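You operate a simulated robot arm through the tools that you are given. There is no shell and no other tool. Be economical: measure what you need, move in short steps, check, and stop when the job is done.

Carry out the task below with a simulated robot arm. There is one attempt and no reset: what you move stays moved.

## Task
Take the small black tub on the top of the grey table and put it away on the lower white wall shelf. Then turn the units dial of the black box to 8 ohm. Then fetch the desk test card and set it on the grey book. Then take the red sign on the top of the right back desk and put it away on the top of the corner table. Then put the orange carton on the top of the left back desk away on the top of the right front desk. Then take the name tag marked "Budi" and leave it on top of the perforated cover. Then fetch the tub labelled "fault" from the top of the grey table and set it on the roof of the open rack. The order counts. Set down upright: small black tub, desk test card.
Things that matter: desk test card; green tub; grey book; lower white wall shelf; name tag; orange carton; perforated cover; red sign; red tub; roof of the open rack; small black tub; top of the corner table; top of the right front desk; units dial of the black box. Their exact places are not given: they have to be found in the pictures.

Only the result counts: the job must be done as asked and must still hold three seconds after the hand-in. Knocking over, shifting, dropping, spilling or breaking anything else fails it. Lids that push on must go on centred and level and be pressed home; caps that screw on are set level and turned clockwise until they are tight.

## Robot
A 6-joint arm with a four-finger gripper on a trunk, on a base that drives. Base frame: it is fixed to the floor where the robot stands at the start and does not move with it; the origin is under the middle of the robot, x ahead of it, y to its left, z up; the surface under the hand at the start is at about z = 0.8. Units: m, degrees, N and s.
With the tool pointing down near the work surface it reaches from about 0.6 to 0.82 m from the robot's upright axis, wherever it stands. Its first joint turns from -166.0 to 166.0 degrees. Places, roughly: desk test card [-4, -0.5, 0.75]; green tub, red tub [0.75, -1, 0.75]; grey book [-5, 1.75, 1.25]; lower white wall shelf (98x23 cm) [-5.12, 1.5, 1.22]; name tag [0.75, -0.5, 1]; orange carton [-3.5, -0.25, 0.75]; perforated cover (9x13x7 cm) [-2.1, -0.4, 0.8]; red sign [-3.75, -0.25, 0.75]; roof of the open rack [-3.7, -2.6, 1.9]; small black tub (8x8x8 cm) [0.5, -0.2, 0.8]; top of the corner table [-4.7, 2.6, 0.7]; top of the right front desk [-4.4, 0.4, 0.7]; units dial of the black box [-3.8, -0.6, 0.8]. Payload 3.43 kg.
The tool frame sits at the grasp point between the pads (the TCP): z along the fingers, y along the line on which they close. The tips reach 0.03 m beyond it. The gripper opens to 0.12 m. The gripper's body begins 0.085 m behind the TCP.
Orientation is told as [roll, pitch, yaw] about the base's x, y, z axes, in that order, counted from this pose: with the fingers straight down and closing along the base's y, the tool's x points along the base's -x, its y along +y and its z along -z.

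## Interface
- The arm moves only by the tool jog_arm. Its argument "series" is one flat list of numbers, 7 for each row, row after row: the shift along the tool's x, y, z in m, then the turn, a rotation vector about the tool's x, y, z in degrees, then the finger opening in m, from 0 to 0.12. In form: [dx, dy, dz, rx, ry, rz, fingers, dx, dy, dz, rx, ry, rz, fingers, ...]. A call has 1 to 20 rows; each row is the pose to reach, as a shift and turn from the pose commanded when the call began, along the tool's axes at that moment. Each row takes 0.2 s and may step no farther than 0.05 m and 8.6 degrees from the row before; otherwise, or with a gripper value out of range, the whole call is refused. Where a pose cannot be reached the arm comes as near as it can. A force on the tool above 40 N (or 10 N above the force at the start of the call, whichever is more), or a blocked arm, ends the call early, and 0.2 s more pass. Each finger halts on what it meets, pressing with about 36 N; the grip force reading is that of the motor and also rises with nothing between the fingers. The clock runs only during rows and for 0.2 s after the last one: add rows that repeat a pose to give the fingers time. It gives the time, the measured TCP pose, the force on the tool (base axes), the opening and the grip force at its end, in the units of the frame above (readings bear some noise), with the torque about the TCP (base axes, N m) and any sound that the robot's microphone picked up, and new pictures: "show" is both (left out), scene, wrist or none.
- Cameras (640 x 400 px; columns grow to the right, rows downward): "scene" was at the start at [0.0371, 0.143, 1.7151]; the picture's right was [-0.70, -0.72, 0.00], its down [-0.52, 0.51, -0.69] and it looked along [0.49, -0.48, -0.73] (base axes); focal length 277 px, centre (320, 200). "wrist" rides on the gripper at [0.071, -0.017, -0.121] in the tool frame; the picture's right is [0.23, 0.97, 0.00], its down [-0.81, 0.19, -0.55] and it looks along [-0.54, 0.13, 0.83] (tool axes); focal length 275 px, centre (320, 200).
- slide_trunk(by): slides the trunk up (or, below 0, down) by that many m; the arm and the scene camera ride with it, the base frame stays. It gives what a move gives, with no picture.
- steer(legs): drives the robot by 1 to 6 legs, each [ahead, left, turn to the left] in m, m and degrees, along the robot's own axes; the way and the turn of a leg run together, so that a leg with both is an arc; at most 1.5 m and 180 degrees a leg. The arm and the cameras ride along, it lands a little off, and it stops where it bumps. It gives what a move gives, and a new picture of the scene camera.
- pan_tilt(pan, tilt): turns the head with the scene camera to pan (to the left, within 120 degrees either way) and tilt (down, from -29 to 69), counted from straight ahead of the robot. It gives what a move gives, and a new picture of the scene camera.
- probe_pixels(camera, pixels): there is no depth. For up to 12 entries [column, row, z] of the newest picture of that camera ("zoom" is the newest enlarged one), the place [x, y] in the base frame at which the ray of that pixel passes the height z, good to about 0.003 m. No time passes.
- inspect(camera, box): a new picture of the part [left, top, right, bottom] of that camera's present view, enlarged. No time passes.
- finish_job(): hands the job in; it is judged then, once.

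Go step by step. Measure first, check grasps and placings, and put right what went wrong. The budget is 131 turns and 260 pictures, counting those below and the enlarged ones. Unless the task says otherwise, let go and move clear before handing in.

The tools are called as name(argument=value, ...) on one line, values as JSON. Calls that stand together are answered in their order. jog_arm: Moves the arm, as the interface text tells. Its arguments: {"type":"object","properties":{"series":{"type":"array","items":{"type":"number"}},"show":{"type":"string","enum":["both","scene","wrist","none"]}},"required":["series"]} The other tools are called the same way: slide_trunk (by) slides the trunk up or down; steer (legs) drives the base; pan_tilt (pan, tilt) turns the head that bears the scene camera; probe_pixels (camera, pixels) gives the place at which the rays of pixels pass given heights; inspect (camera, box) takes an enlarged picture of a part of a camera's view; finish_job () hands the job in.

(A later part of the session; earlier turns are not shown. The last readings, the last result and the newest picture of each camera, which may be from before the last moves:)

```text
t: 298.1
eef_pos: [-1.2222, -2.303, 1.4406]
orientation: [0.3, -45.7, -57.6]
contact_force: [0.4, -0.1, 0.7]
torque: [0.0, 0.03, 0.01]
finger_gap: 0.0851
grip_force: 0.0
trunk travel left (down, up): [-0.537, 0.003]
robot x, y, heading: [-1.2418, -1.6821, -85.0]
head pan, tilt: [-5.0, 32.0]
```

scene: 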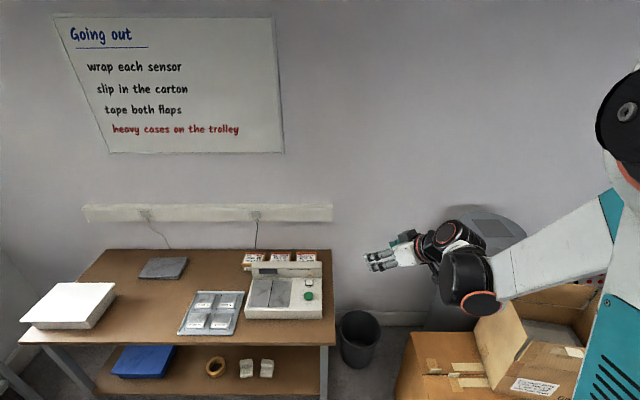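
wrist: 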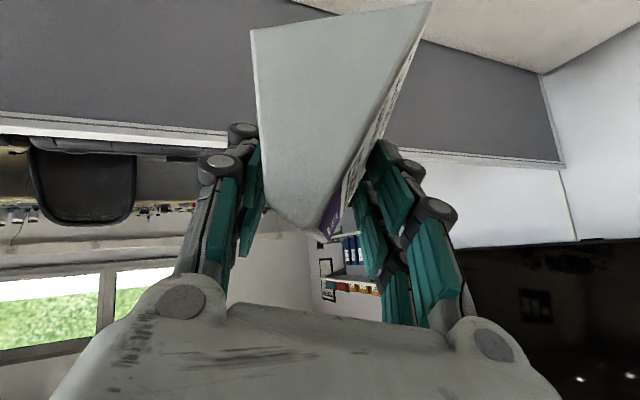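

I'll turn west, go between the chairs and cartons, turn to face the desk and strafe to x≈-3.98.

steer(legs=[[0, 0, -95], [1.03, 0.05, 0], [1.03, 0.05, 0], [0, 0, -90], [0, 0.66, 0]])

pan_tilt(pan=0, tilt=48)

```text
t: 319.6
eef_pos: [-3.9454, -1.2147, 1.441]
orientation: [0.2, -45.7, 118.2]
contact_force: [-0.3, 0.4, -1.2]
torque: [-0.01, -0.01, -0.06]
finger_gap: 0.0849
grip_force: 0.2
trunk travel left (down, up): [-0.537, 0.003]
robot x, y, heading: [-3.9742, -1.8353, 90.8]
head pan, tilt: [-5.0, 32.0]
```

scene: 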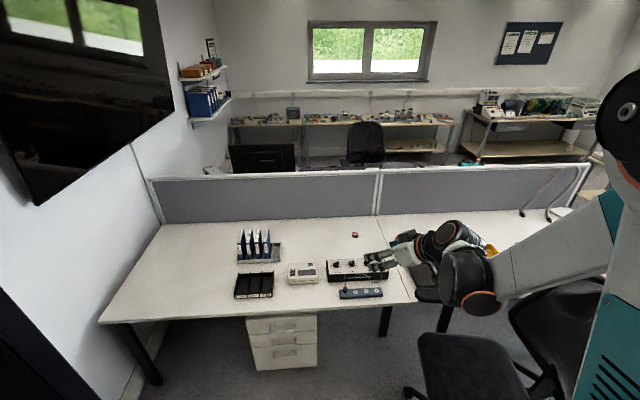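

```text
t: 320.4
eef_pos: [-3.9432, -1.216, 1.4409]
orientation: [0.2, -45.8, 118.1]
contact_force: [-0.3, 0.2, -0.6]
torque: [0.0, 0.02, -0.01]
finger_gap: 0.0852
grip_force: 0.1
trunk travel left (down, up): [-0.537, 0.003]
robot x, y, heading: [-3.9747, -1.8372, 90.9]
head pan, tilt: [0.0, 48.0]
```

scene: 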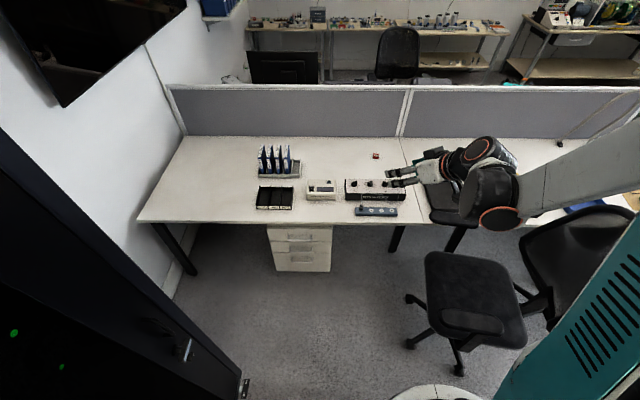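

I'll drive up to the desk, point the hand straight ahead, lower the trunk and look at the sign with the wrist camera.

steer(legs=[[0.68, -0.01, 0]])

jog_arm(series=[0, 0, 0, 5, 0, 4.9, 0.085, 0, 0, 0, 10, 0, 9.75, 0.085, 0, 0, 0, 15, 0, 14.6, 0.085, 0, 0, 0, 20.1, 0, 19.5, 0.085], show="none")

slide_trunk(by=-0.45)

inspect(camera="wrist", box=[0, 0, 640, 400])

pan_tilt(pan=-10, tilt=52)

```text
t: 324.1
eef_pos: [-3.9439, -0.5407, 1.44]
orientation: [0.3, -45.7, 118.2]
contact_force: [0.4, -0.1, 0.9]
torque: [-0.02, 0.03, 0.01]
finger_gap: 0.0853
grip_force: 0.2
trunk travel left (down, up): [-0.537, 0.003]
robot x, y, heading: [-3.9722, -1.1579, 90.9]
head pan, tilt: [0.0, 48.0]
```

scene: 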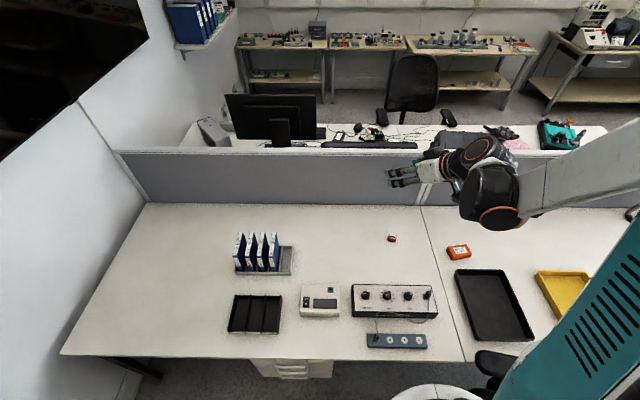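

```text
t: 325.1
eef_pos: [-3.9447, -0.541, 1.4417]
orientation: [0.1, -45.7, 90.2]
contact_force: [-0.2, -0.4, 0.3]
torque: [-0.01, 0.03, 0.0]
finger_gap: 0.085
grip_force: 0.0
trunk travel left (down, up): [-0.537, 0.003]
robot x, y, heading: [-3.9743, -1.1608, 91.1]
head pan, tilt: [0.0, 48.0]
```

```text
refused: -0.45 is not a number from -0.4 to 0.4
```

```text
1.00 times, centred on (320, 200) of wrist (not enlarged: the box is as wide or as high as the picture)
```

zoom: 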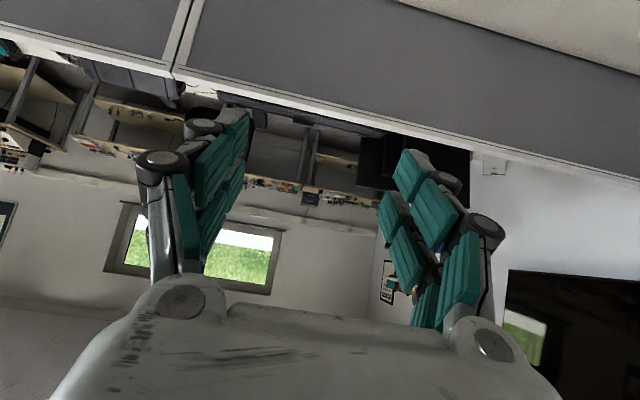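

```text
t: 325.8
eef_pos: [-3.944, -0.5411, 1.4407]
orientation: [0.1, -45.6, 90.3]
contact_force: [-0.2, 0.1, -0.7]
torque: [0.0, 0.0, -0.02]
finger_gap: 0.0851
grip_force: 0.0
trunk travel left (down, up): [-0.537, 0.003]
robot x, y, heading: [-3.9718, -1.1605, 91.0]
head pan, tilt: [-10.0, 52.0]
```

scene: 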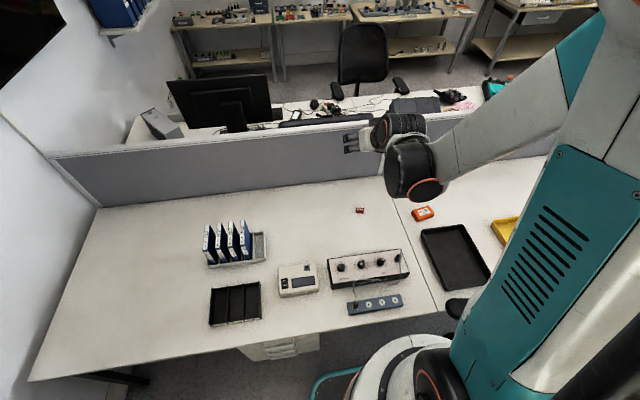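

inspect(camera="scene", box=[344, 198, 376, 218])

slide_trunk(by=-0.4)

jog_arm(series=[0, -0.04, 0, 0, 0, 0, 0.085, 0, -0.08, 0, 0, 0, 0, 0.085, 0, -0.13, 0, 0, 0, 0, 0.085], show="both")

```text
16.00 times, centred on (360, 208) of scene
```

zoom: 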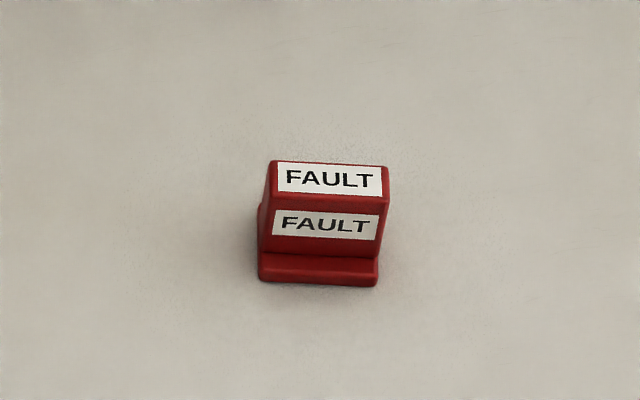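

```text
t: 329.6
eef_pos: [-3.9444, -0.5419, 1.0412]
orientation: [0.1, -45.7, 90.3]
contact_force: [0.0, 0.3, 0.2]
torque: [-0.01, 0.03, 0.01]
finger_gap: 0.0849
grip_force: 0.1
trunk travel left (down, up): [-0.137, 0.403]
robot x, y, heading: [-3.9725, -1.1602, 91.0]
head pan, tilt: [-10.0, 52.0]
```

```text
t: 330.4
eef_pos: [-3.812, -0.5387, 1.0384]
orientation: [0.1, -45.7, 90.3]
contact_force: [0.2, 0.1, 0.4]
torque: [0.0, 0.03, 0.0]
finger_gap: 0.085
grip_force: 0.1
trunk travel left (down, up): [-0.137, 0.403]
robot x, y, heading: [-3.9666, -1.1596, 90.9]
head pan, tilt: [-10.0, 52.0]
```

scene: 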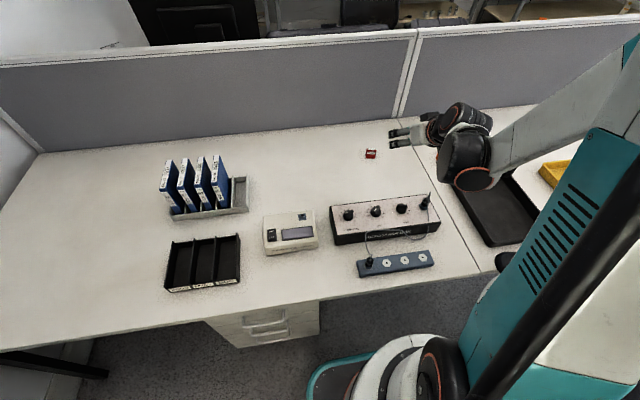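
wrist: 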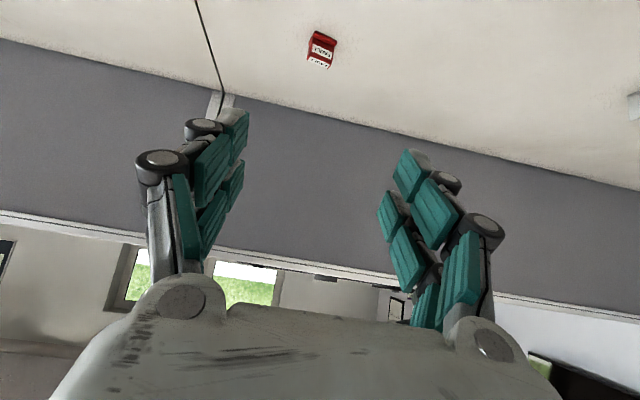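

inspect(camera="scene", box=[355, 144, 387, 164])

inspect(camera="wrist", box=[292, 24, 356, 74])

probe_pixels(camera="wrist", pixels=[[310, 31, 0.73], [337, 40, 0.73], [309, 60, 0.765], [330, 68, 0.765], [309, 60, 0.775], [330, 68, 0.775]])

```text
16.00 times, centred on (371, 154) of scene
```

zoom: 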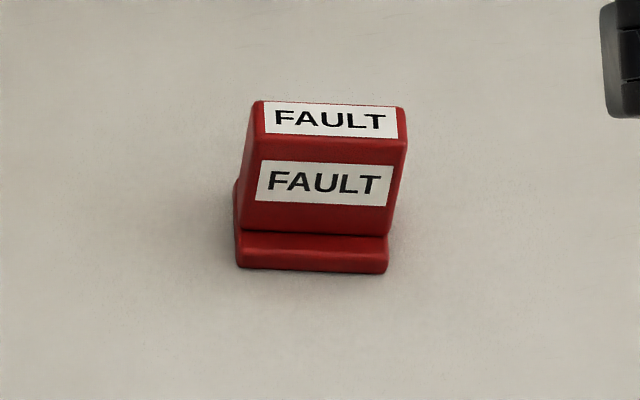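

```text
8.00 times, centred on (324, 49) of wrist
```

zoom: 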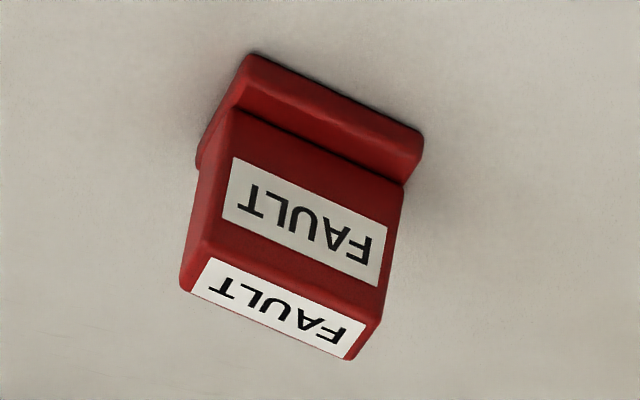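

```text
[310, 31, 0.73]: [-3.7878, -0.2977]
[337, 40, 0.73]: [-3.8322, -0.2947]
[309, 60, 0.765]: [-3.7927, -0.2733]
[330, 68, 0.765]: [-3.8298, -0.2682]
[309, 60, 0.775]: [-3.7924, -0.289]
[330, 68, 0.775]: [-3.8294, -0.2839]
```

The sign is 0.037 wide, centred at x≈-3.811, body at y≈-0.275, top z≈0.77. I'll move to the pre-grasp along the finger direction.

jog_arm(series=[0.002, 0, 0.047, 0, 0, 0, 0.07, 0.004, 0, 0.094, 0, 0, 0, 0.07, 0.006, 0, 0.141, 0, 0, 0, 0.07, 0.008, 0, 0.188, 0, 0, 0, 0.07, 0.01, 0, 0.235, 0, 0, 0, 0.07, 0.0127, -0.001, 0.28, 0, 0, 0, 0.07], show="wrist")

inspect(camera="scene", box=[340, 120, 436, 180])

```text
t: 331.8
eef_pos: [-3.8131, -0.3458, 0.8352]
orientation: [0.0, -45.7, 90.3]
contact_force: [0.1, 0.7, 0.2]
torque: [-0.03, 0.05, 0.01]
finger_gap: 0.0698
grip_force: 0.1
trunk travel left (down, up): [-0.137, 0.403]
robot x, y, heading: [-3.9747, -1.163, 90.9]
head pan, tilt: [-10.0, 52.0]
```

wrist: 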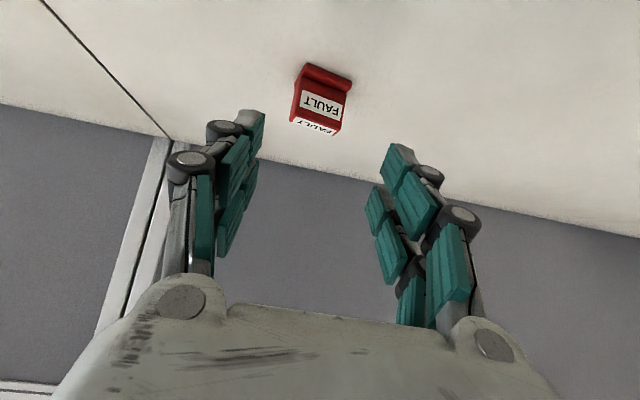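

```text
6.67 times, centred on (388, 150) of scene
```

zoom: 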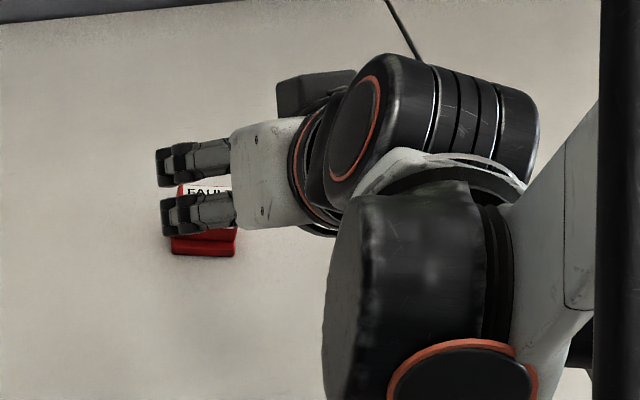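

probe_pixels(camera="wrist", pixels=[[306, 65, 0.73], [352, 79, 0.73], [291, 122, 0.77], [336, 135, 0.77], [298, 115, 0.77], [342, 128, 0.77]])

jog_arm(series=[0, 0.002, 0.04, 0, 0, 0, 0.07, 0, 0.002, 0.075, 0, 0, 0, 0.07, 0, 0.002, 0.092, 0, 0, 0, 0.07], show="wrist")

```text
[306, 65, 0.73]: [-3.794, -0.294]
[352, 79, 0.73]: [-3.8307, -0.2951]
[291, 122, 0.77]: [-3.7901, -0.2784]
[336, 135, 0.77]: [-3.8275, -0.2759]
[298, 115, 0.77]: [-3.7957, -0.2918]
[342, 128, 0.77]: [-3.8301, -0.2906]
```

```text
t: 332.6
eef_pos: [-3.8194, -0.2821, 0.7712]
orientation: [0.1, -45.7, 90.3]
contact_force: [0.3, 0.4, 0.0]
torque: [-0.02, -0.01, 0.0]
finger_gap: 0.0697
grip_force: 0.1
trunk travel left (down, up): [-0.137, 0.403]
robot x, y, heading: [-3.9735, -1.1605, 91.0]
head pan, tilt: [-10.0, 52.0]
```

wrist: 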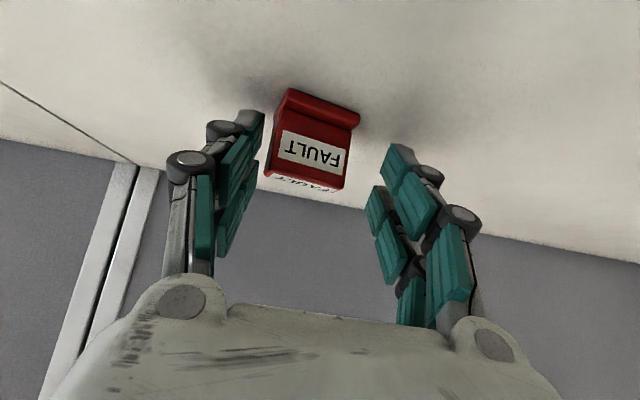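

The sign is between the fingers. I'll centre by 7 mm, lower 8 mm, close and lift.

jog_arm(series=[0.003, -0.007, 0.003, 0, 0, 0, 0.07, 0.0055, -0.007, 0.0055, 0, 0, 0, 0.07, 0.0055, -0.007, 0.0055, 0, 0, 0, 0.03, 0.0055, -0.007, 0.0055, 0, 0, 0, 0.02, 0.0055, -0.007, 0.0055, 0, 0, 0, 0.02, -0.01, -0.007, -0.01, 0, 0, 0, 0.02, -0.03, -0.007, -0.03, 0, 0, 0, 0.02], show="wrist")

```text
t: 333.8
eef_pos: [-3.8096, -0.2836, 0.7673]
orientation: [0.0, -46.1, 90.3]
contact_force: [-1.5, -6.6, 26.5]
torque: [-0.2, -0.07, -0.11]
finger_gap: 0.0406
grip_force: 35.6
trunk travel left (down, up): [-0.137, 0.403]
robot x, y, heading: [-3.9712, -1.1577, 90.5]
head pan, tilt: [-10.0, 52.0]
stopped in row 5: the force on the tool passed its limit at 40 N (the readings are from after the stop); the commanded pose is now the measured one
```

wrist: 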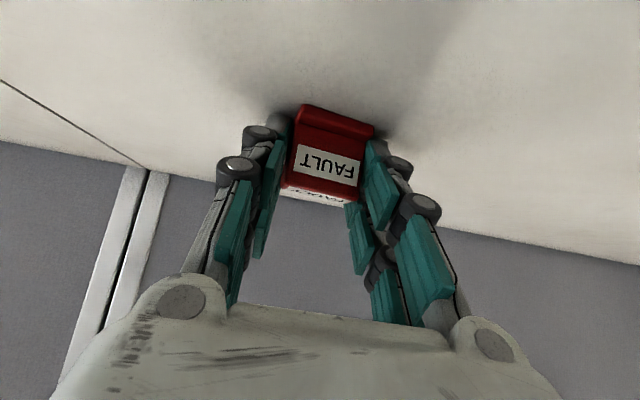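

It's gripped (gap 0.041) with the tips resting on the desk. I'll lift.

jog_arm(series=[-0.02, 0, -0.02, 0, 0, 0, 0.02, -0.05, 0, -0.05, 0, 0, 0, 0.02, -0.08, 0, -0.08, 0, 0, 0, 0.02, -0.11, 0, -0.11, 0, 0, 0, 0.02], show="wrist")

slide_trunk(by=0.4)

```text
t: 334.8
eef_pos: [-3.8124, -0.2848, 0.9182]
orientation: [0.0, -45.8, 90.2]
contact_force: [-0.4, 0.3, -1.2]
torque: [0.0, 0.01, 0.03]
finger_gap: 0.0402
grip_force: 36.3
trunk travel left (down, up): [-0.137, 0.403]
robot x, y, heading: [-3.9708, -1.1607, 90.9]
head pan, tilt: [-10.0, 52.0]
```

wrist: 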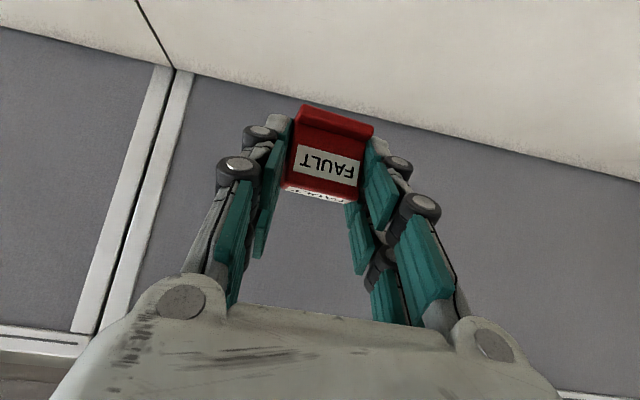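

```text
t: 338.7
eef_pos: [-3.8134, -0.2835, 1.3191]
orientation: [0.0, -45.8, 90.2]
contact_force: [0.1, 0.1, -0.8]
torque: [-0.04, -0.01, -0.01]
finger_gap: 0.0404
grip_force: 36.5
trunk travel left (down, up): [-0.537, 0.003]
robot x, y, heading: [-3.9707, -1.1631, 90.9]
head pan, tilt: [-10.0, 52.0]
```

The sign is held firmly. I'll drive out: back, east, then north.

steer(legs=[[-0.66, 0, 0], [0, 0, -90], [1.22, 0.05, 0], [1.22, 0.05, 0], [0, 0, 90], [1.4, -0.1, 0]])

```text
t: 368.0
eef_pos: [-1.5527, 0.6688, 1.3183]
orientation: [0.1, -45.8, 96.8]
contact_force: [0.2, 0.6, -0.1]
torque: [0.01, -0.01, -0.02]
finger_gap: 0.0389
grip_force: 36.0
trunk travel left (down, up): [-0.537, 0.003]
robot x, y, heading: [-1.6079, -0.2238, 97.7]
head pan, tilt: [-10.0, 52.0]
```

scene: 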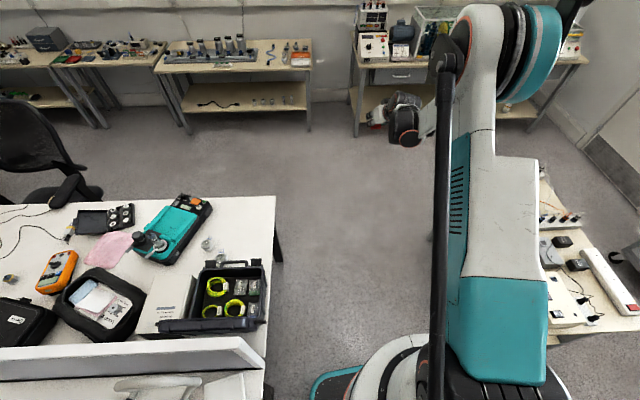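

I'm a bit close to the desk edge, so I'll shift right, continue north, then west to about x=-4.

steer(legs=[[0, -0.2, -6], [1.45, 0, 0], [0, 0, 89], [1.3, -0.25, 0], [1.3, -0.12, 0]])

pan_tilt(pan=-50, tilt=40)

```text
t: 388.8
eef_pos: [-4.1185, 1.4921, 1.3117]
orientation: [0.0, -45.3, -177.2]
contact_force: [-2.3, 0.1, -2.4]
torque: [0.03, -0.11, 0.0]
finger_gap: 0.039
grip_force: 36.1
trunk travel left (down, up): [-0.537, 0.003]
robot x, y, heading: [-3.2315, 1.3744, -176.4]
head pan, tilt: [-10.0, 52.0]
stopped in leg 5: the robot was blocked; the commanded pose is now the measured one
```

scene: 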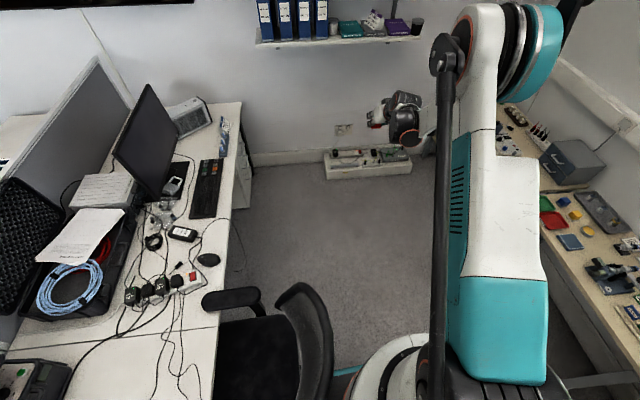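

```text
t: 389.9
eef_pos: [-4.1108, 1.4934, 1.3189]
orientation: [0.1, -45.8, -177.1]
contact_force: [0.7, -0.3, -0.1]
torque: [0.0, -0.01, -0.01]
finger_gap: 0.0389
grip_force: 36.0
trunk travel left (down, up): [-0.537, 0.003]
robot x, y, heading: [-3.2283, 1.3739, -176.3]
head pan, tilt: [-50.0, 40.0]
```

scene: 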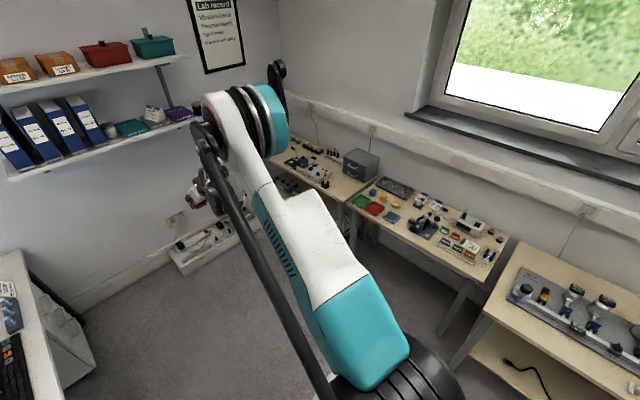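

I grazed the north chair. I'll move off to the right, turn to face the corner table and strafe west.

steer(legs=[[0, -0.3, 0], [0, 0, -93], [0, 0.6, 0], [0, 0.6, 0]])

pan_tilt(pan=15, tilt=52)

```text
t: 401.8
eef_pos: [-4.2589, 2.5357, 1.319]
orientation: [0.0, -45.8, 90.0]
contact_force: [0.1, 0.3, -0.4]
torque: [0.01, 0.0, -0.02]
finger_gap: 0.0389
grip_force: 36.1
trunk travel left (down, up): [-0.537, 0.003]
robot x, y, heading: [-4.42, 1.659, 90.7]
head pan, tilt: [-50.0, 40.0]
```

scene: 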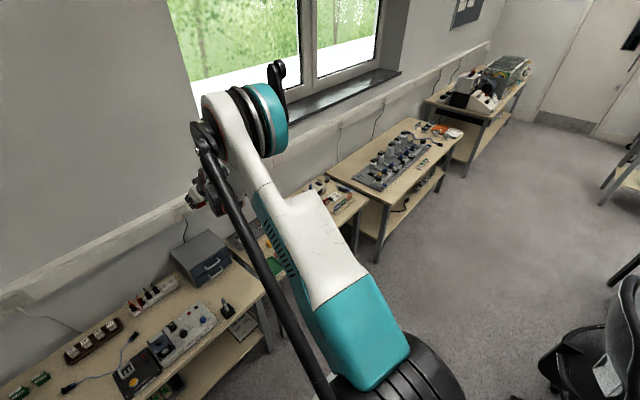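

```text
t: 403.1
eef_pos: [-4.2584, 2.5351, 1.3189]
orientation: [0.0, -45.7, 89.9]
contact_force: [0.3, -0.2, 0.3]
torque: [0.01, 0.01, -0.03]
finger_gap: 0.0389
grip_force: 35.8
trunk travel left (down, up): [-0.537, 0.003]
robot x, y, heading: [-4.4245, 1.6605, 90.6]
head pan, tilt: [15.0, 52.0]
```

scene: 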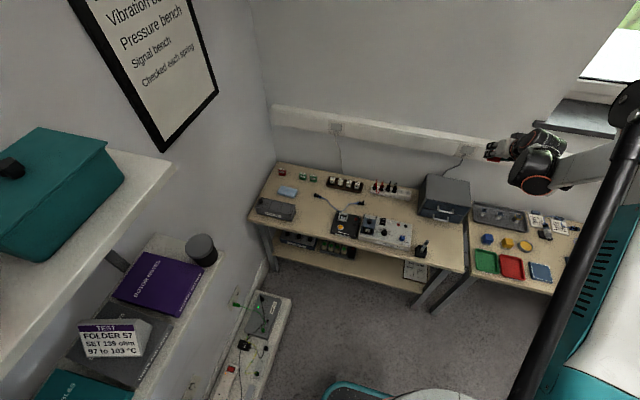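

The corner table is in view. I'll zoom in to find a free spot.

inspect(camera="scene", box=[240, 150, 480, 300])

probe_pixels(camera="scene", pixels=[[250, 214, 0.7], [464, 268, 0.7], [312, 218, 0.7], [327, 205, 0.7], [440, 236, 0.7], [305, 200, 0.7], [280, 164, 0.7], [312, 218, 0.73]])

```text
2.67 times, centred on (360, 225) of scene
```

zoom: 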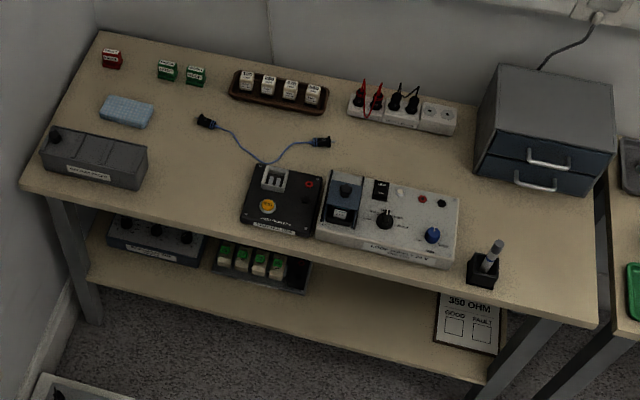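

```text
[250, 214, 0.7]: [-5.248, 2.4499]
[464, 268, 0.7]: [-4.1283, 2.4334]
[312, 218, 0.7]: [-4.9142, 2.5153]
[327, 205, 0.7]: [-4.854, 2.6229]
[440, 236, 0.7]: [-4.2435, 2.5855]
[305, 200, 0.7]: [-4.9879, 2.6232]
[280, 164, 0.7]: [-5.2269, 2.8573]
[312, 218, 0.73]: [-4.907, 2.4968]
```

The free spot at the right front of the corner table, near (-4.22, 2.54), lies almost directly under the hand. I'll lower the trunk, shift 3.5 cm right and lower partway.

slide_trunk(by=-0.4)

jog_arm(series=[0, -0.035, 0, 0, 0, 0, 0.02, 0.03, -0.035, 0.03, 0, 0, 0, 0.02, 0.06, -0.035, 0.06, 0, 0, 0, 0.02, 0.08, -0.035, 0.08, 0, 0, 0, 0.02], show="both")

inspect(camera="scene", box=[380, 110, 540, 210])

```text
t: 407.0
eef_pos: [-4.2586, 2.5351, 0.918]
orientation: [0.1, -45.8, 89.9]
contact_force: [-1.1, -0.5, 0.0]
torque: [-0.03, -0.02, 0.03]
finger_gap: 0.0389
grip_force: 36.1
trunk travel left (down, up): [-0.137, 0.403]
robot x, y, heading: [-4.4237, 1.6575, 90.9]
head pan, tilt: [15.0, 52.0]
```

```text
t: 408.0
eef_pos: [-4.2258, 2.538, 0.8049]
orientation: [0.1, -45.8, 89.9]
contact_force: [-0.2, 0.4, -0.2]
torque: [-0.01, -0.01, 0.0]
finger_gap: 0.0388
grip_force: 36.2
trunk travel left (down, up): [-0.137, 0.403]
robot x, y, heading: [-4.4181, 1.6611, 90.6]
head pan, tilt: [15.0, 52.0]
```

scene: 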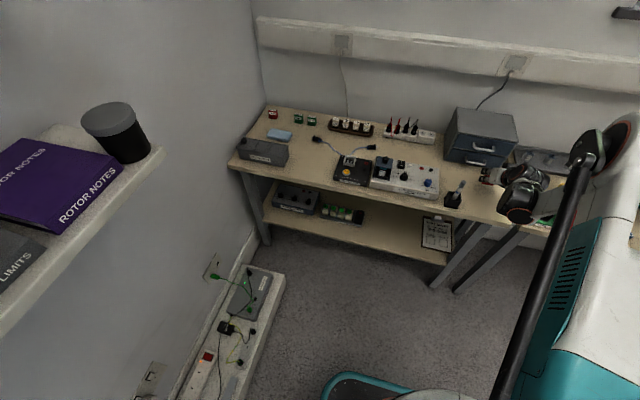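
wrist: 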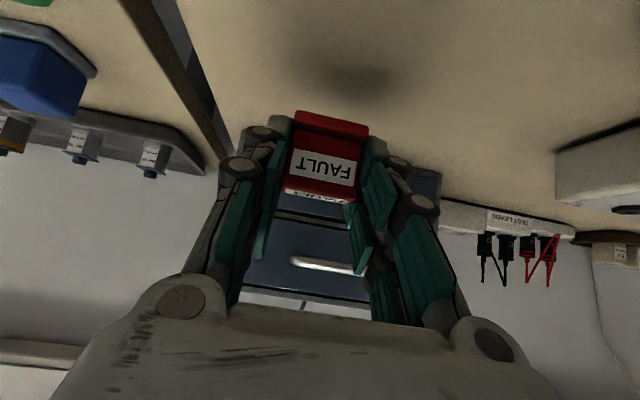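

```text
4.00 times, centred on (460, 160) of scene
```

zoom: 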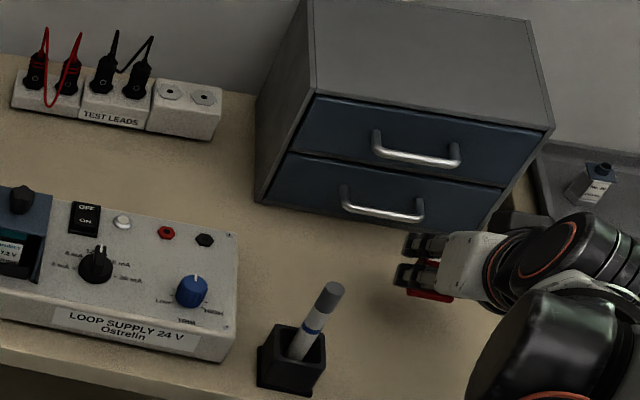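

The area below the sign is free and clear of the drawer handles. I'll lower with small final steps until contact.

jog_arm(series=[0.021, 0, 0.021, 0, 0, 0, 0.02, 0.035, 0, 0.035, 0, 0, 0, 0.02, 0.041, 0, 0.041, 0, 0, 0, 0.02, 0.0445, 0, 0.0445, 0, 0, 0, 0.02, 0.047, 0, 0.047, 0, 0, 0, 0.02, 0.0485, 0, 0.0485, 0, 0, 0, 0.02], show="wrist")

```text
t: 408.6
eef_pos: [-4.2266, 2.5381, 0.7689]
orientation: [0.0, -46.6, 89.8]
contact_force: [-2.9, -8.4, 31.1]
torque: [-0.27, 0.09, 0.09]
finger_gap: 0.0389
grip_force: 35.7
trunk travel left (down, up): [-0.137, 0.403]
robot x, y, heading: [-4.4216, 1.6605, 90.8]
head pan, tilt: [15.0, 52.0]
stopped in row 3: the force on the tool passed its limit at 58 N (the readings are from after the stop); the commanded pose is now the measured one
```

wrist: 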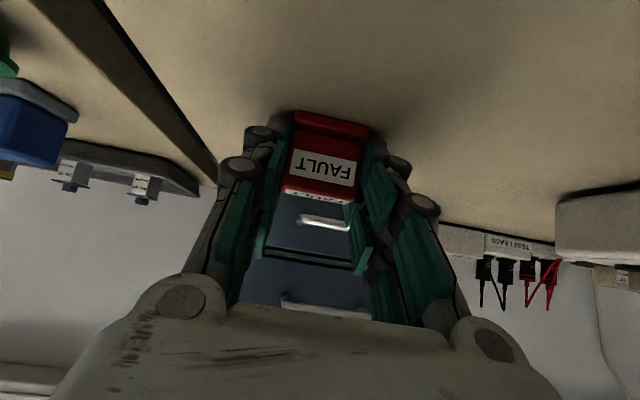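

Contact with the tabletop (z≈0.73). I'll ease off, open and withdraw.

jog_arm(series=[-0.002, 0, -0.002, 0, 0, 0, 0.03, -0.002, 0, -0.002, 0, 0, 0, 0.055, -0.002, 0, -0.002, 0, 0, 0, 0.065, -0.004, 0, -0.03, 0, 0, 0, 0.065, -0.006, 0, -0.07, 0, 0, 0, 0.065, -0.008, 0, -0.11, 0, 0, 0, 0.065], show="wrist")

inspect(camera="scene", box=[420, 140, 532, 210])

slide_trunk(by=0.4)

```text
t: 410.0
eef_pos: [-4.2266, 2.465, 0.8475]
orientation: [0.0, -46.4, 89.9]
contact_force: [0.3, 0.6, -0.6]
torque: [-0.02, -0.01, -0.01]
finger_gap: 0.065
grip_force: 0.0
trunk travel left (down, up): [-0.137, 0.403]
robot x, y, heading: [-4.4236, 1.6635, 90.6]
head pan, tilt: [15.0, 52.0]
```

wrist: 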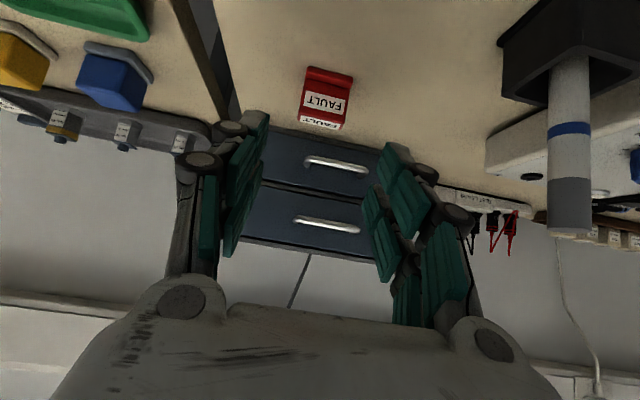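

```text
5.71 times, centred on (476, 175) of scene
```

zoom: 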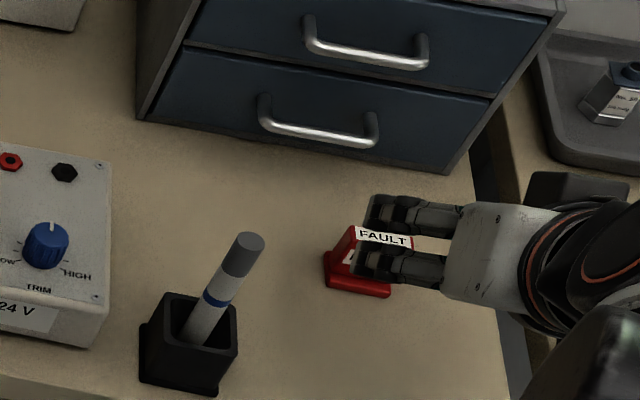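

```text
t: 413.8
eef_pos: [-4.2268, 2.4657, 1.2464]
orientation: [0.2, -46.4, 89.7]
contact_force: [0.5, 0.8, 0.9]
torque: [-0.03, 0.01, 0.03]
finger_gap: 0.065
grip_force: 0.1
trunk travel left (down, up): [-0.537, 0.003]
robot x, y, heading: [-4.4226, 1.6586, 90.3]
head pan, tilt: [15.0, 52.0]
```

The sign stands on the corner table. Now the orange carton: I'll go back east in checked stages.

steer(legs=[[0, 0.0, -90], [1.48, 0.05, 0], [1.45, 0, 0]])

```text
t: 431.7
eef_pos: [-0.6888, 1.6975, 1.2465]
orientation: [0.1, -46.4, 1.8]
contact_force: [0.7, 0.0, 0.4]
torque: [0.0, -0.04, -0.01]
finger_gap: 0.0651
grip_force: 0.1
trunk travel left (down, up): [-0.537, 0.003]
robot x, y, heading: [-1.4994, 1.8656, 2.4]
head pan, tilt: [15.0, 52.0]
```

scene: 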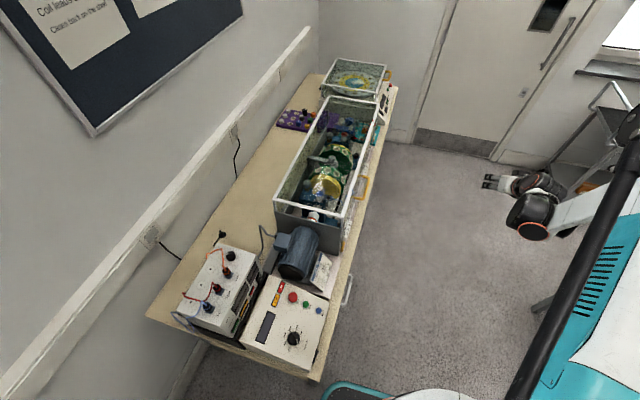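

steer(legs=[[0, 0, -92], [1.45, 0.08, 0], [1.45, 0, 0], [0.75, 0, 0], [0, 0, -90], [0.85, 0, 0]])

```text
t: 459.5
eef_pos: [-2.3643, -1.8265, 1.2419]
orientation: [-0.1, -46.1, -171.4]
contact_force: [-2.9, -0.5, -1.8]
torque: [0.05, -0.05, 0.0]
finger_gap: 0.0647
grip_force: 0.0
trunk travel left (down, up): [-0.537, 0.003]
robot x, y, heading: [-1.5304, -1.8999, -170.5]
head pan, tilt: [15.0, 52.0]
stopped in leg 6: the robot was blocked; the commanded pose is now the measured one
```

scene: 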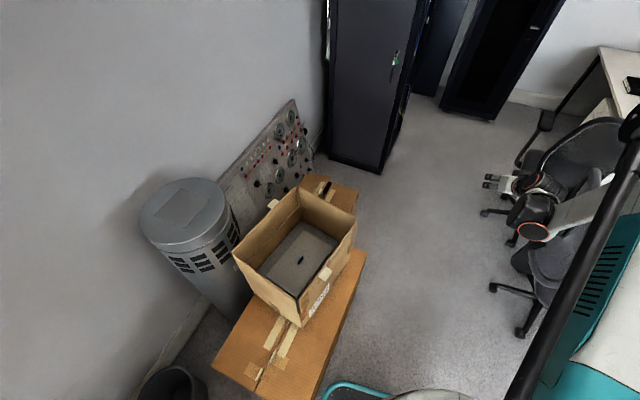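

I touched the floor carton's corner again. I'll back off, correct to y≈-1.79 and heading 180, and continue to the desk position.

steer(legs=[[-0.03, -0.11, 0], [0, 0, -9.3], [0.9, 0, 0], [0.85, 0, 0], [0, 0, -90], [0, 0.55, 0]])

```text
t: 476.5
eef_pos: [-3.6185, -1.03, 1.2465]
orientation: [0.0, -46.3, 89.6]
contact_force: [-1.3, -0.8, -0.6]
torque: [0.0, -0.01, -0.01]
finger_gap: 0.065
grip_force: 0.1
trunk travel left (down, up): [-0.537, 0.003]
robot x, y, heading: [-3.8167, -1.8351, 90.7]
head pan, tilt: [15.0, 52.0]
```

scene: 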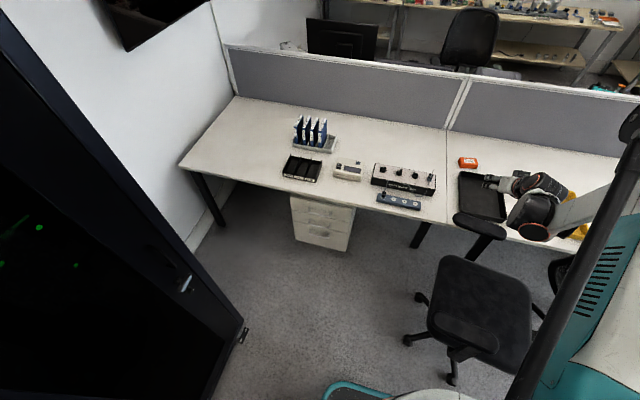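

I'll drive in to (-3.93, -1.14), shift the hand east above the carton and lower the trunk for a wrist view.

steer(legs=[[0.68, 0.11, 0]])

jog_arm(series=[0.0127, -0.04, -0.0132, 0, 0, 0, 0.11, 0.0254, -0.08, -0.0265, 0, 0, 0, 0.11, 0.038, -0.12, -0.04, 0, 0, 0, 0.11, 0.051, -0.16, -0.053, 0, 0, 0, 0.11, 0.063, -0.2, -0.066, 0, 0, 0, 0.11, 0.076, -0.24, -0.0795, 0, 0, 0, 0.11], show="none")

slide_trunk(by=-0.33)

inspect(camera="wrist", box=[1, 1, 639, 399])

```text
t: 480.2
eef_pos: [-3.7426, -0.3547, 1.2473]
orientation: [0.0, -46.2, 90.0]
contact_force: [-0.2, 1.1, 0.5]
torque: [0.0, 0.0, 0.01]
finger_gap: 0.0651
grip_force: 0.0
trunk travel left (down, up): [-0.537, 0.003]
robot x, y, heading: [-3.937, -1.1631, 90.9]
head pan, tilt: [15.0, 52.0]
```

scene: 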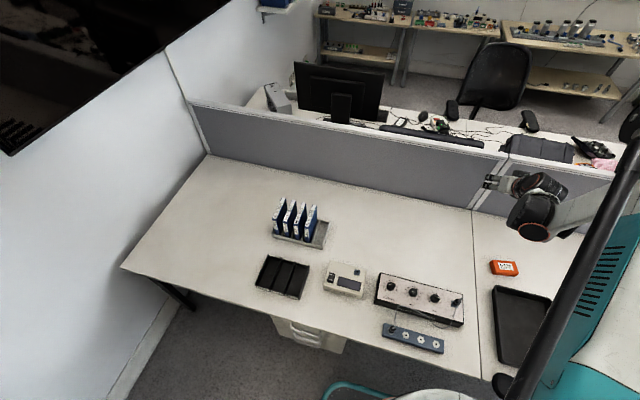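

```text
t: 481.6
eef_pos: [-3.5011, -0.4604, 1.2453]
orientation: [0.1, -46.4, 90.0]
contact_force: [-0.3, -0.2, -0.6]
torque: [0.01, -0.01, -0.03]
finger_gap: 0.1101
grip_force: 0.2
trunk travel left (down, up): [-0.537, 0.003]
robot x, y, heading: [-3.9364, -1.1596, 91.0]
head pan, tilt: [15.0, 52.0]
```

```text
t: 484.9
eef_pos: [-3.5017, -0.46, 0.9148]
orientation: [-0.1, -46.4, 89.9]
contact_force: [-0.8, 0.8, -0.1]
torque: [0.03, 0.01, 0.0]
finger_gap: 0.1099
grip_force: 0.1
trunk travel left (down, up): [-0.207, 0.333]
robot x, y, heading: [-3.9365, -1.1636, 91.0]
head pan, tilt: [15.0, 52.0]
```

```text
1.00 times, centred on (320, 200) of wrist (not enlarged: the box is as wide or as high as the picture)
```

zoom: 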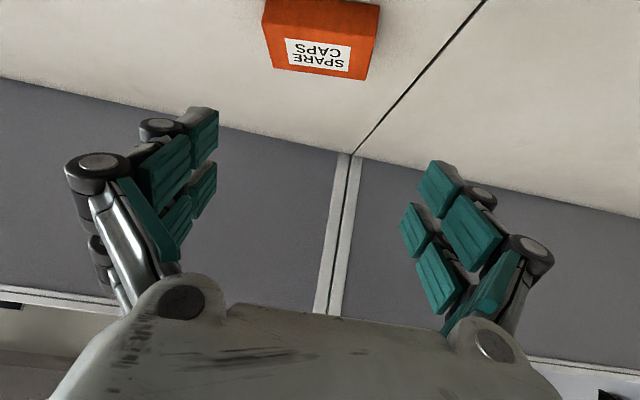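

probe_pixels(camera="zoom", pixels=[[272, 66, 0.765], [364, 80, 0.765], [266, 30, 0.765], [377, 38, 0.765], [262, 0, 0.73], [380, 5, 0.73]])

probe_pixels(camera="scene", pixels=[[493, 274, 0.73], [519, 276, 0.73], [490, 263, 0.765], [515, 262, 0.765]])

```text
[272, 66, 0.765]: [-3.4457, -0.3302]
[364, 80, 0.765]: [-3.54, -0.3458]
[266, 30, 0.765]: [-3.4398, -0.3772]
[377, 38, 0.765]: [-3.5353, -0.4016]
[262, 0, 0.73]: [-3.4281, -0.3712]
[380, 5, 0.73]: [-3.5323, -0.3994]
```

```text
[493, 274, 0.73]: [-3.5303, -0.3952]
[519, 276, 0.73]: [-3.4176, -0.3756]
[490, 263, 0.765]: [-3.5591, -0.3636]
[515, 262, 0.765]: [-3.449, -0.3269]
```

The carton is 0.10 wide, rotated about 12°, centred at (-3.490, -0.366), top at 0.765. I'll yaw 12°, open fully, go to the pre-grasp and check.

jog_arm(series=[0.015, -0.009, 0.024, -4.3, 0, -4.1, 0.12, 0.03, -0.018, 0.048, -8.7, 0, -8.3, 0.12, 0.045, -0.027, 0.072, -8.7, 0, -8.3, 0.12], show="wrist")

probe_pixels(camera="wrist", pixels=[[320, 60, 0.765], [320, 100, 0.765]])

```text
t: 485.7
eef_pos: [-3.4744, -0.4406, 0.8319]
orientation: [0.1, -46.4, 102.1]
contact_force: [0.4, 0.0, -0.7]
torque: [-0.03, 0.0, -0.02]
finger_gap: 0.1199
grip_force: 0.2
trunk travel left (down, up): [-0.207, 0.333]
robot x, y, heading: [-3.937, -1.1619, 91.1]
head pan, tilt: [15.0, 52.0]
```

wrist: 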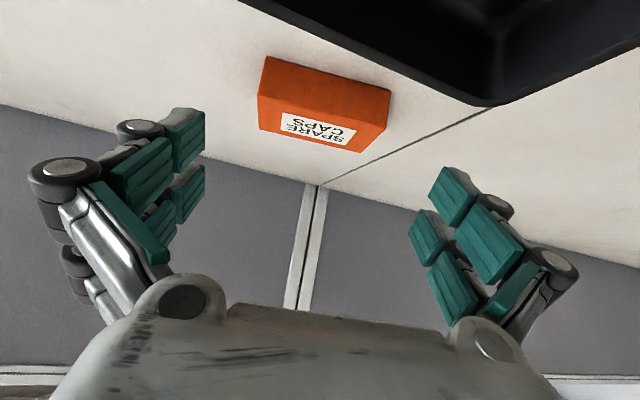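

```text
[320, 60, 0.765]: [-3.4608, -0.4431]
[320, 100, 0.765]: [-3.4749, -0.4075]
```

The fingers line up with the carton. I'll advance in steps, then grip.

jog_arm(series=[0, 0, 0.035, 0, 0, 0, 0.12, 0, 0, 0.07, 0, 0, 0, 0.12, 0, 0, 0.09, 0, 0, 0, 0.12, 0, 0, 0.096, 0, 0, 0, 0.12], show="wrist")

inspect(camera="scene", box=[450, 230, 578, 310])

```text
t: 486.7
eef_pos: [-3.5009, -0.3835, 0.7904]
orientation: [0.0, -46.3, 102.0]
contact_force: [0.4, 0.0, -0.1]
torque: [0.0, -0.02, -0.01]
finger_gap: 0.1199
grip_force: 0.1
out of reach, approached as far as the arm can: row 2, 3, 4
trunk travel left (down, up): [-0.207, 0.333]
robot x, y, heading: [-3.9316, -1.1618, 91.3]
head pan, tilt: [15.0, 52.0]
```

wrist: 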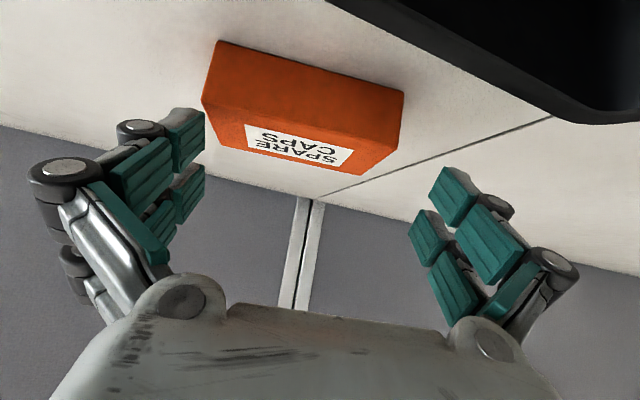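

```text
5.00 times, centred on (514, 270) of scene
```

zoom: 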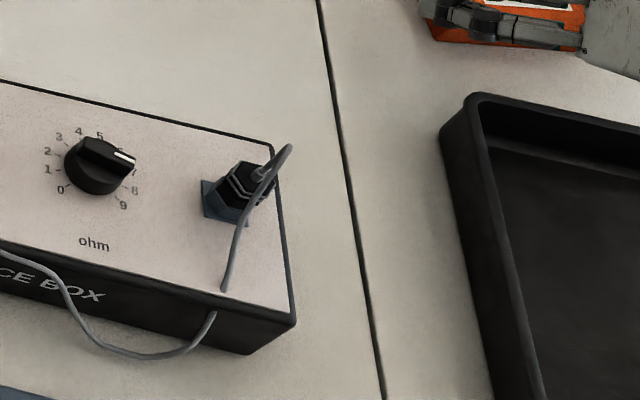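

That is slightly out of reach. I'll back off 4 cm, move the base 3 cm nearer and re-approach with the trunk lower.

jog_arm(series=[0, 0, -0.04, 0, 0, 0, 0.12, -0.03, 0, -0.07, 0, 0, 0, 0.12], show="none")

steer(legs=[[0.035, -0.015, 0]])

slide_trunk(by=-0.05)

```text
t: 487.3
eef_pos: [-3.4917, -0.4119, 0.8598]
orientation: [0.1, -46.4, 102.1]
contact_force: [-0.4, 0.0, -0.4]
torque: [0.01, 0.03, 0.02]
finger_gap: 0.1201
grip_force: 0.0
trunk travel left (down, up): [-0.207, 0.333]
robot x, y, heading: [-3.9326, -1.1593, 91.3]
head pan, tilt: [15.0, 52.0]
```

```text
t: 488.2
eef_pos: [-3.4768, -0.3753, 0.8598]
orientation: [0.1, -46.4, 102.0]
contact_force: [1.1, 0.3, 0.0]
torque: [0.01, 0.01, 0.0]
finger_gap: 0.1199
grip_force: 0.1
trunk travel left (down, up): [-0.207, 0.333]
robot x, y, heading: [-3.9188, -1.1212, 90.7]
head pan, tilt: [15.0, 52.0]
```

scene: 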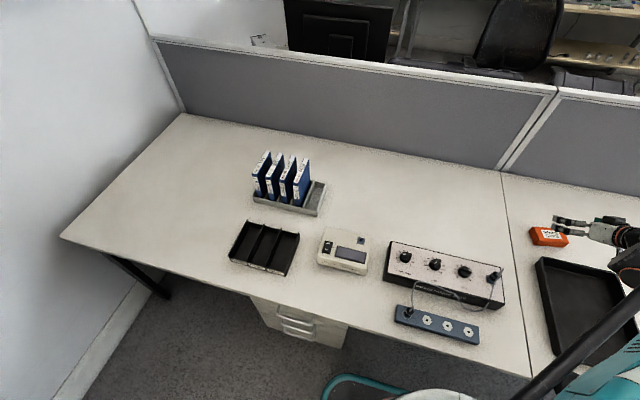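

```text
t: 489.1
eef_pos: [-3.4762, -0.375, 0.8094]
orientation: [0.0, -46.4, 102.1]
contact_force: [0.4, 0.4, -0.3]
torque: [0.06, -0.01, 0.0]
finger_gap: 0.1199
grip_force: 0.0
trunk travel left (down, up): [-0.157, 0.383]
robot x, y, heading: [-3.9162, -1.1293, 91.1]
head pan, tilt: [15.0, 52.0]
```

jog_arm(series=[-0.0067, 0.0122, 0.007, 0, 0, 0, 0.12, -0.0067, 0.0122, 0.007, 0, 0, 0, 0.12], show="wrist")

```text
t: 489.7
eef_pos: [-3.4907, -0.368, 0.8081]
orientation: [0.0, -46.2, 102.1]
contact_force: [0.4, -0.2, -0.3]
torque: [-0.01, -0.05, 0.01]
finger_gap: 0.1196
grip_force: 0.1
trunk travel left (down, up): [-0.157, 0.383]
robot x, y, heading: [-3.9203, -1.1259, 90.6]
head pan, tilt: [15.0, 52.0]
```

wrist: 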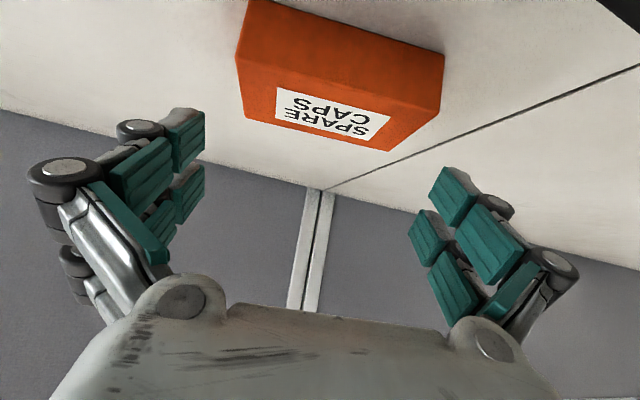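

probe_pixels(camera="wrist", pixels=[[237, 57, 0.765], [441, 108, 0.765], [246, 112, 0.765], [388, 150, 0.765], [250, 0, 0.73], [444, 52, 0.73]])

```text
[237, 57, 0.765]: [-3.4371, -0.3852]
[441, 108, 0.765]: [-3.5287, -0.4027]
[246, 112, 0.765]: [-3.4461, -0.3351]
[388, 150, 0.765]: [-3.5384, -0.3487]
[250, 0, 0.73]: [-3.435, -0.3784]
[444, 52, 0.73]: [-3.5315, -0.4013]
```

It's centred within 3 mm and the carton is 0.094 wide. I'll descend, close and lift.

jog_arm(series=[0.015, -0.003, 0.0143, 0, 0, 0, 0.12, 0.0285, -0.003, 0.0272, 0, 0, 0, 0.12, 0.0285, -0.003, 0.0272, 0, 0, 0, 0.095, 0.0285, -0.003, 0.0272, 0, 0, 0, 0.08, 0.0285, -0.003, 0.0272, 0, 0, 0, 0.08], show="wrist")

```text
t: 490.9
eef_pos: [-3.4877, -0.3653, 0.7693]
orientation: [-0.1, -46.4, 101.9]
contact_force: [-0.4, 0.0, -0.2]
torque: [-0.03, 0.03, -0.01]
finger_gap: 0.0998
grip_force: 35.9
trunk travel left (down, up): [-0.157, 0.383]
robot x, y, heading: [-3.9205, -1.1222, 90.7]
head pan, tilt: [15.0, 52.0]
```

wrist: 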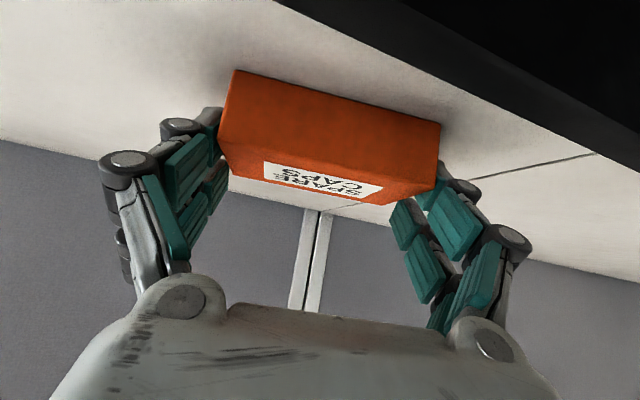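

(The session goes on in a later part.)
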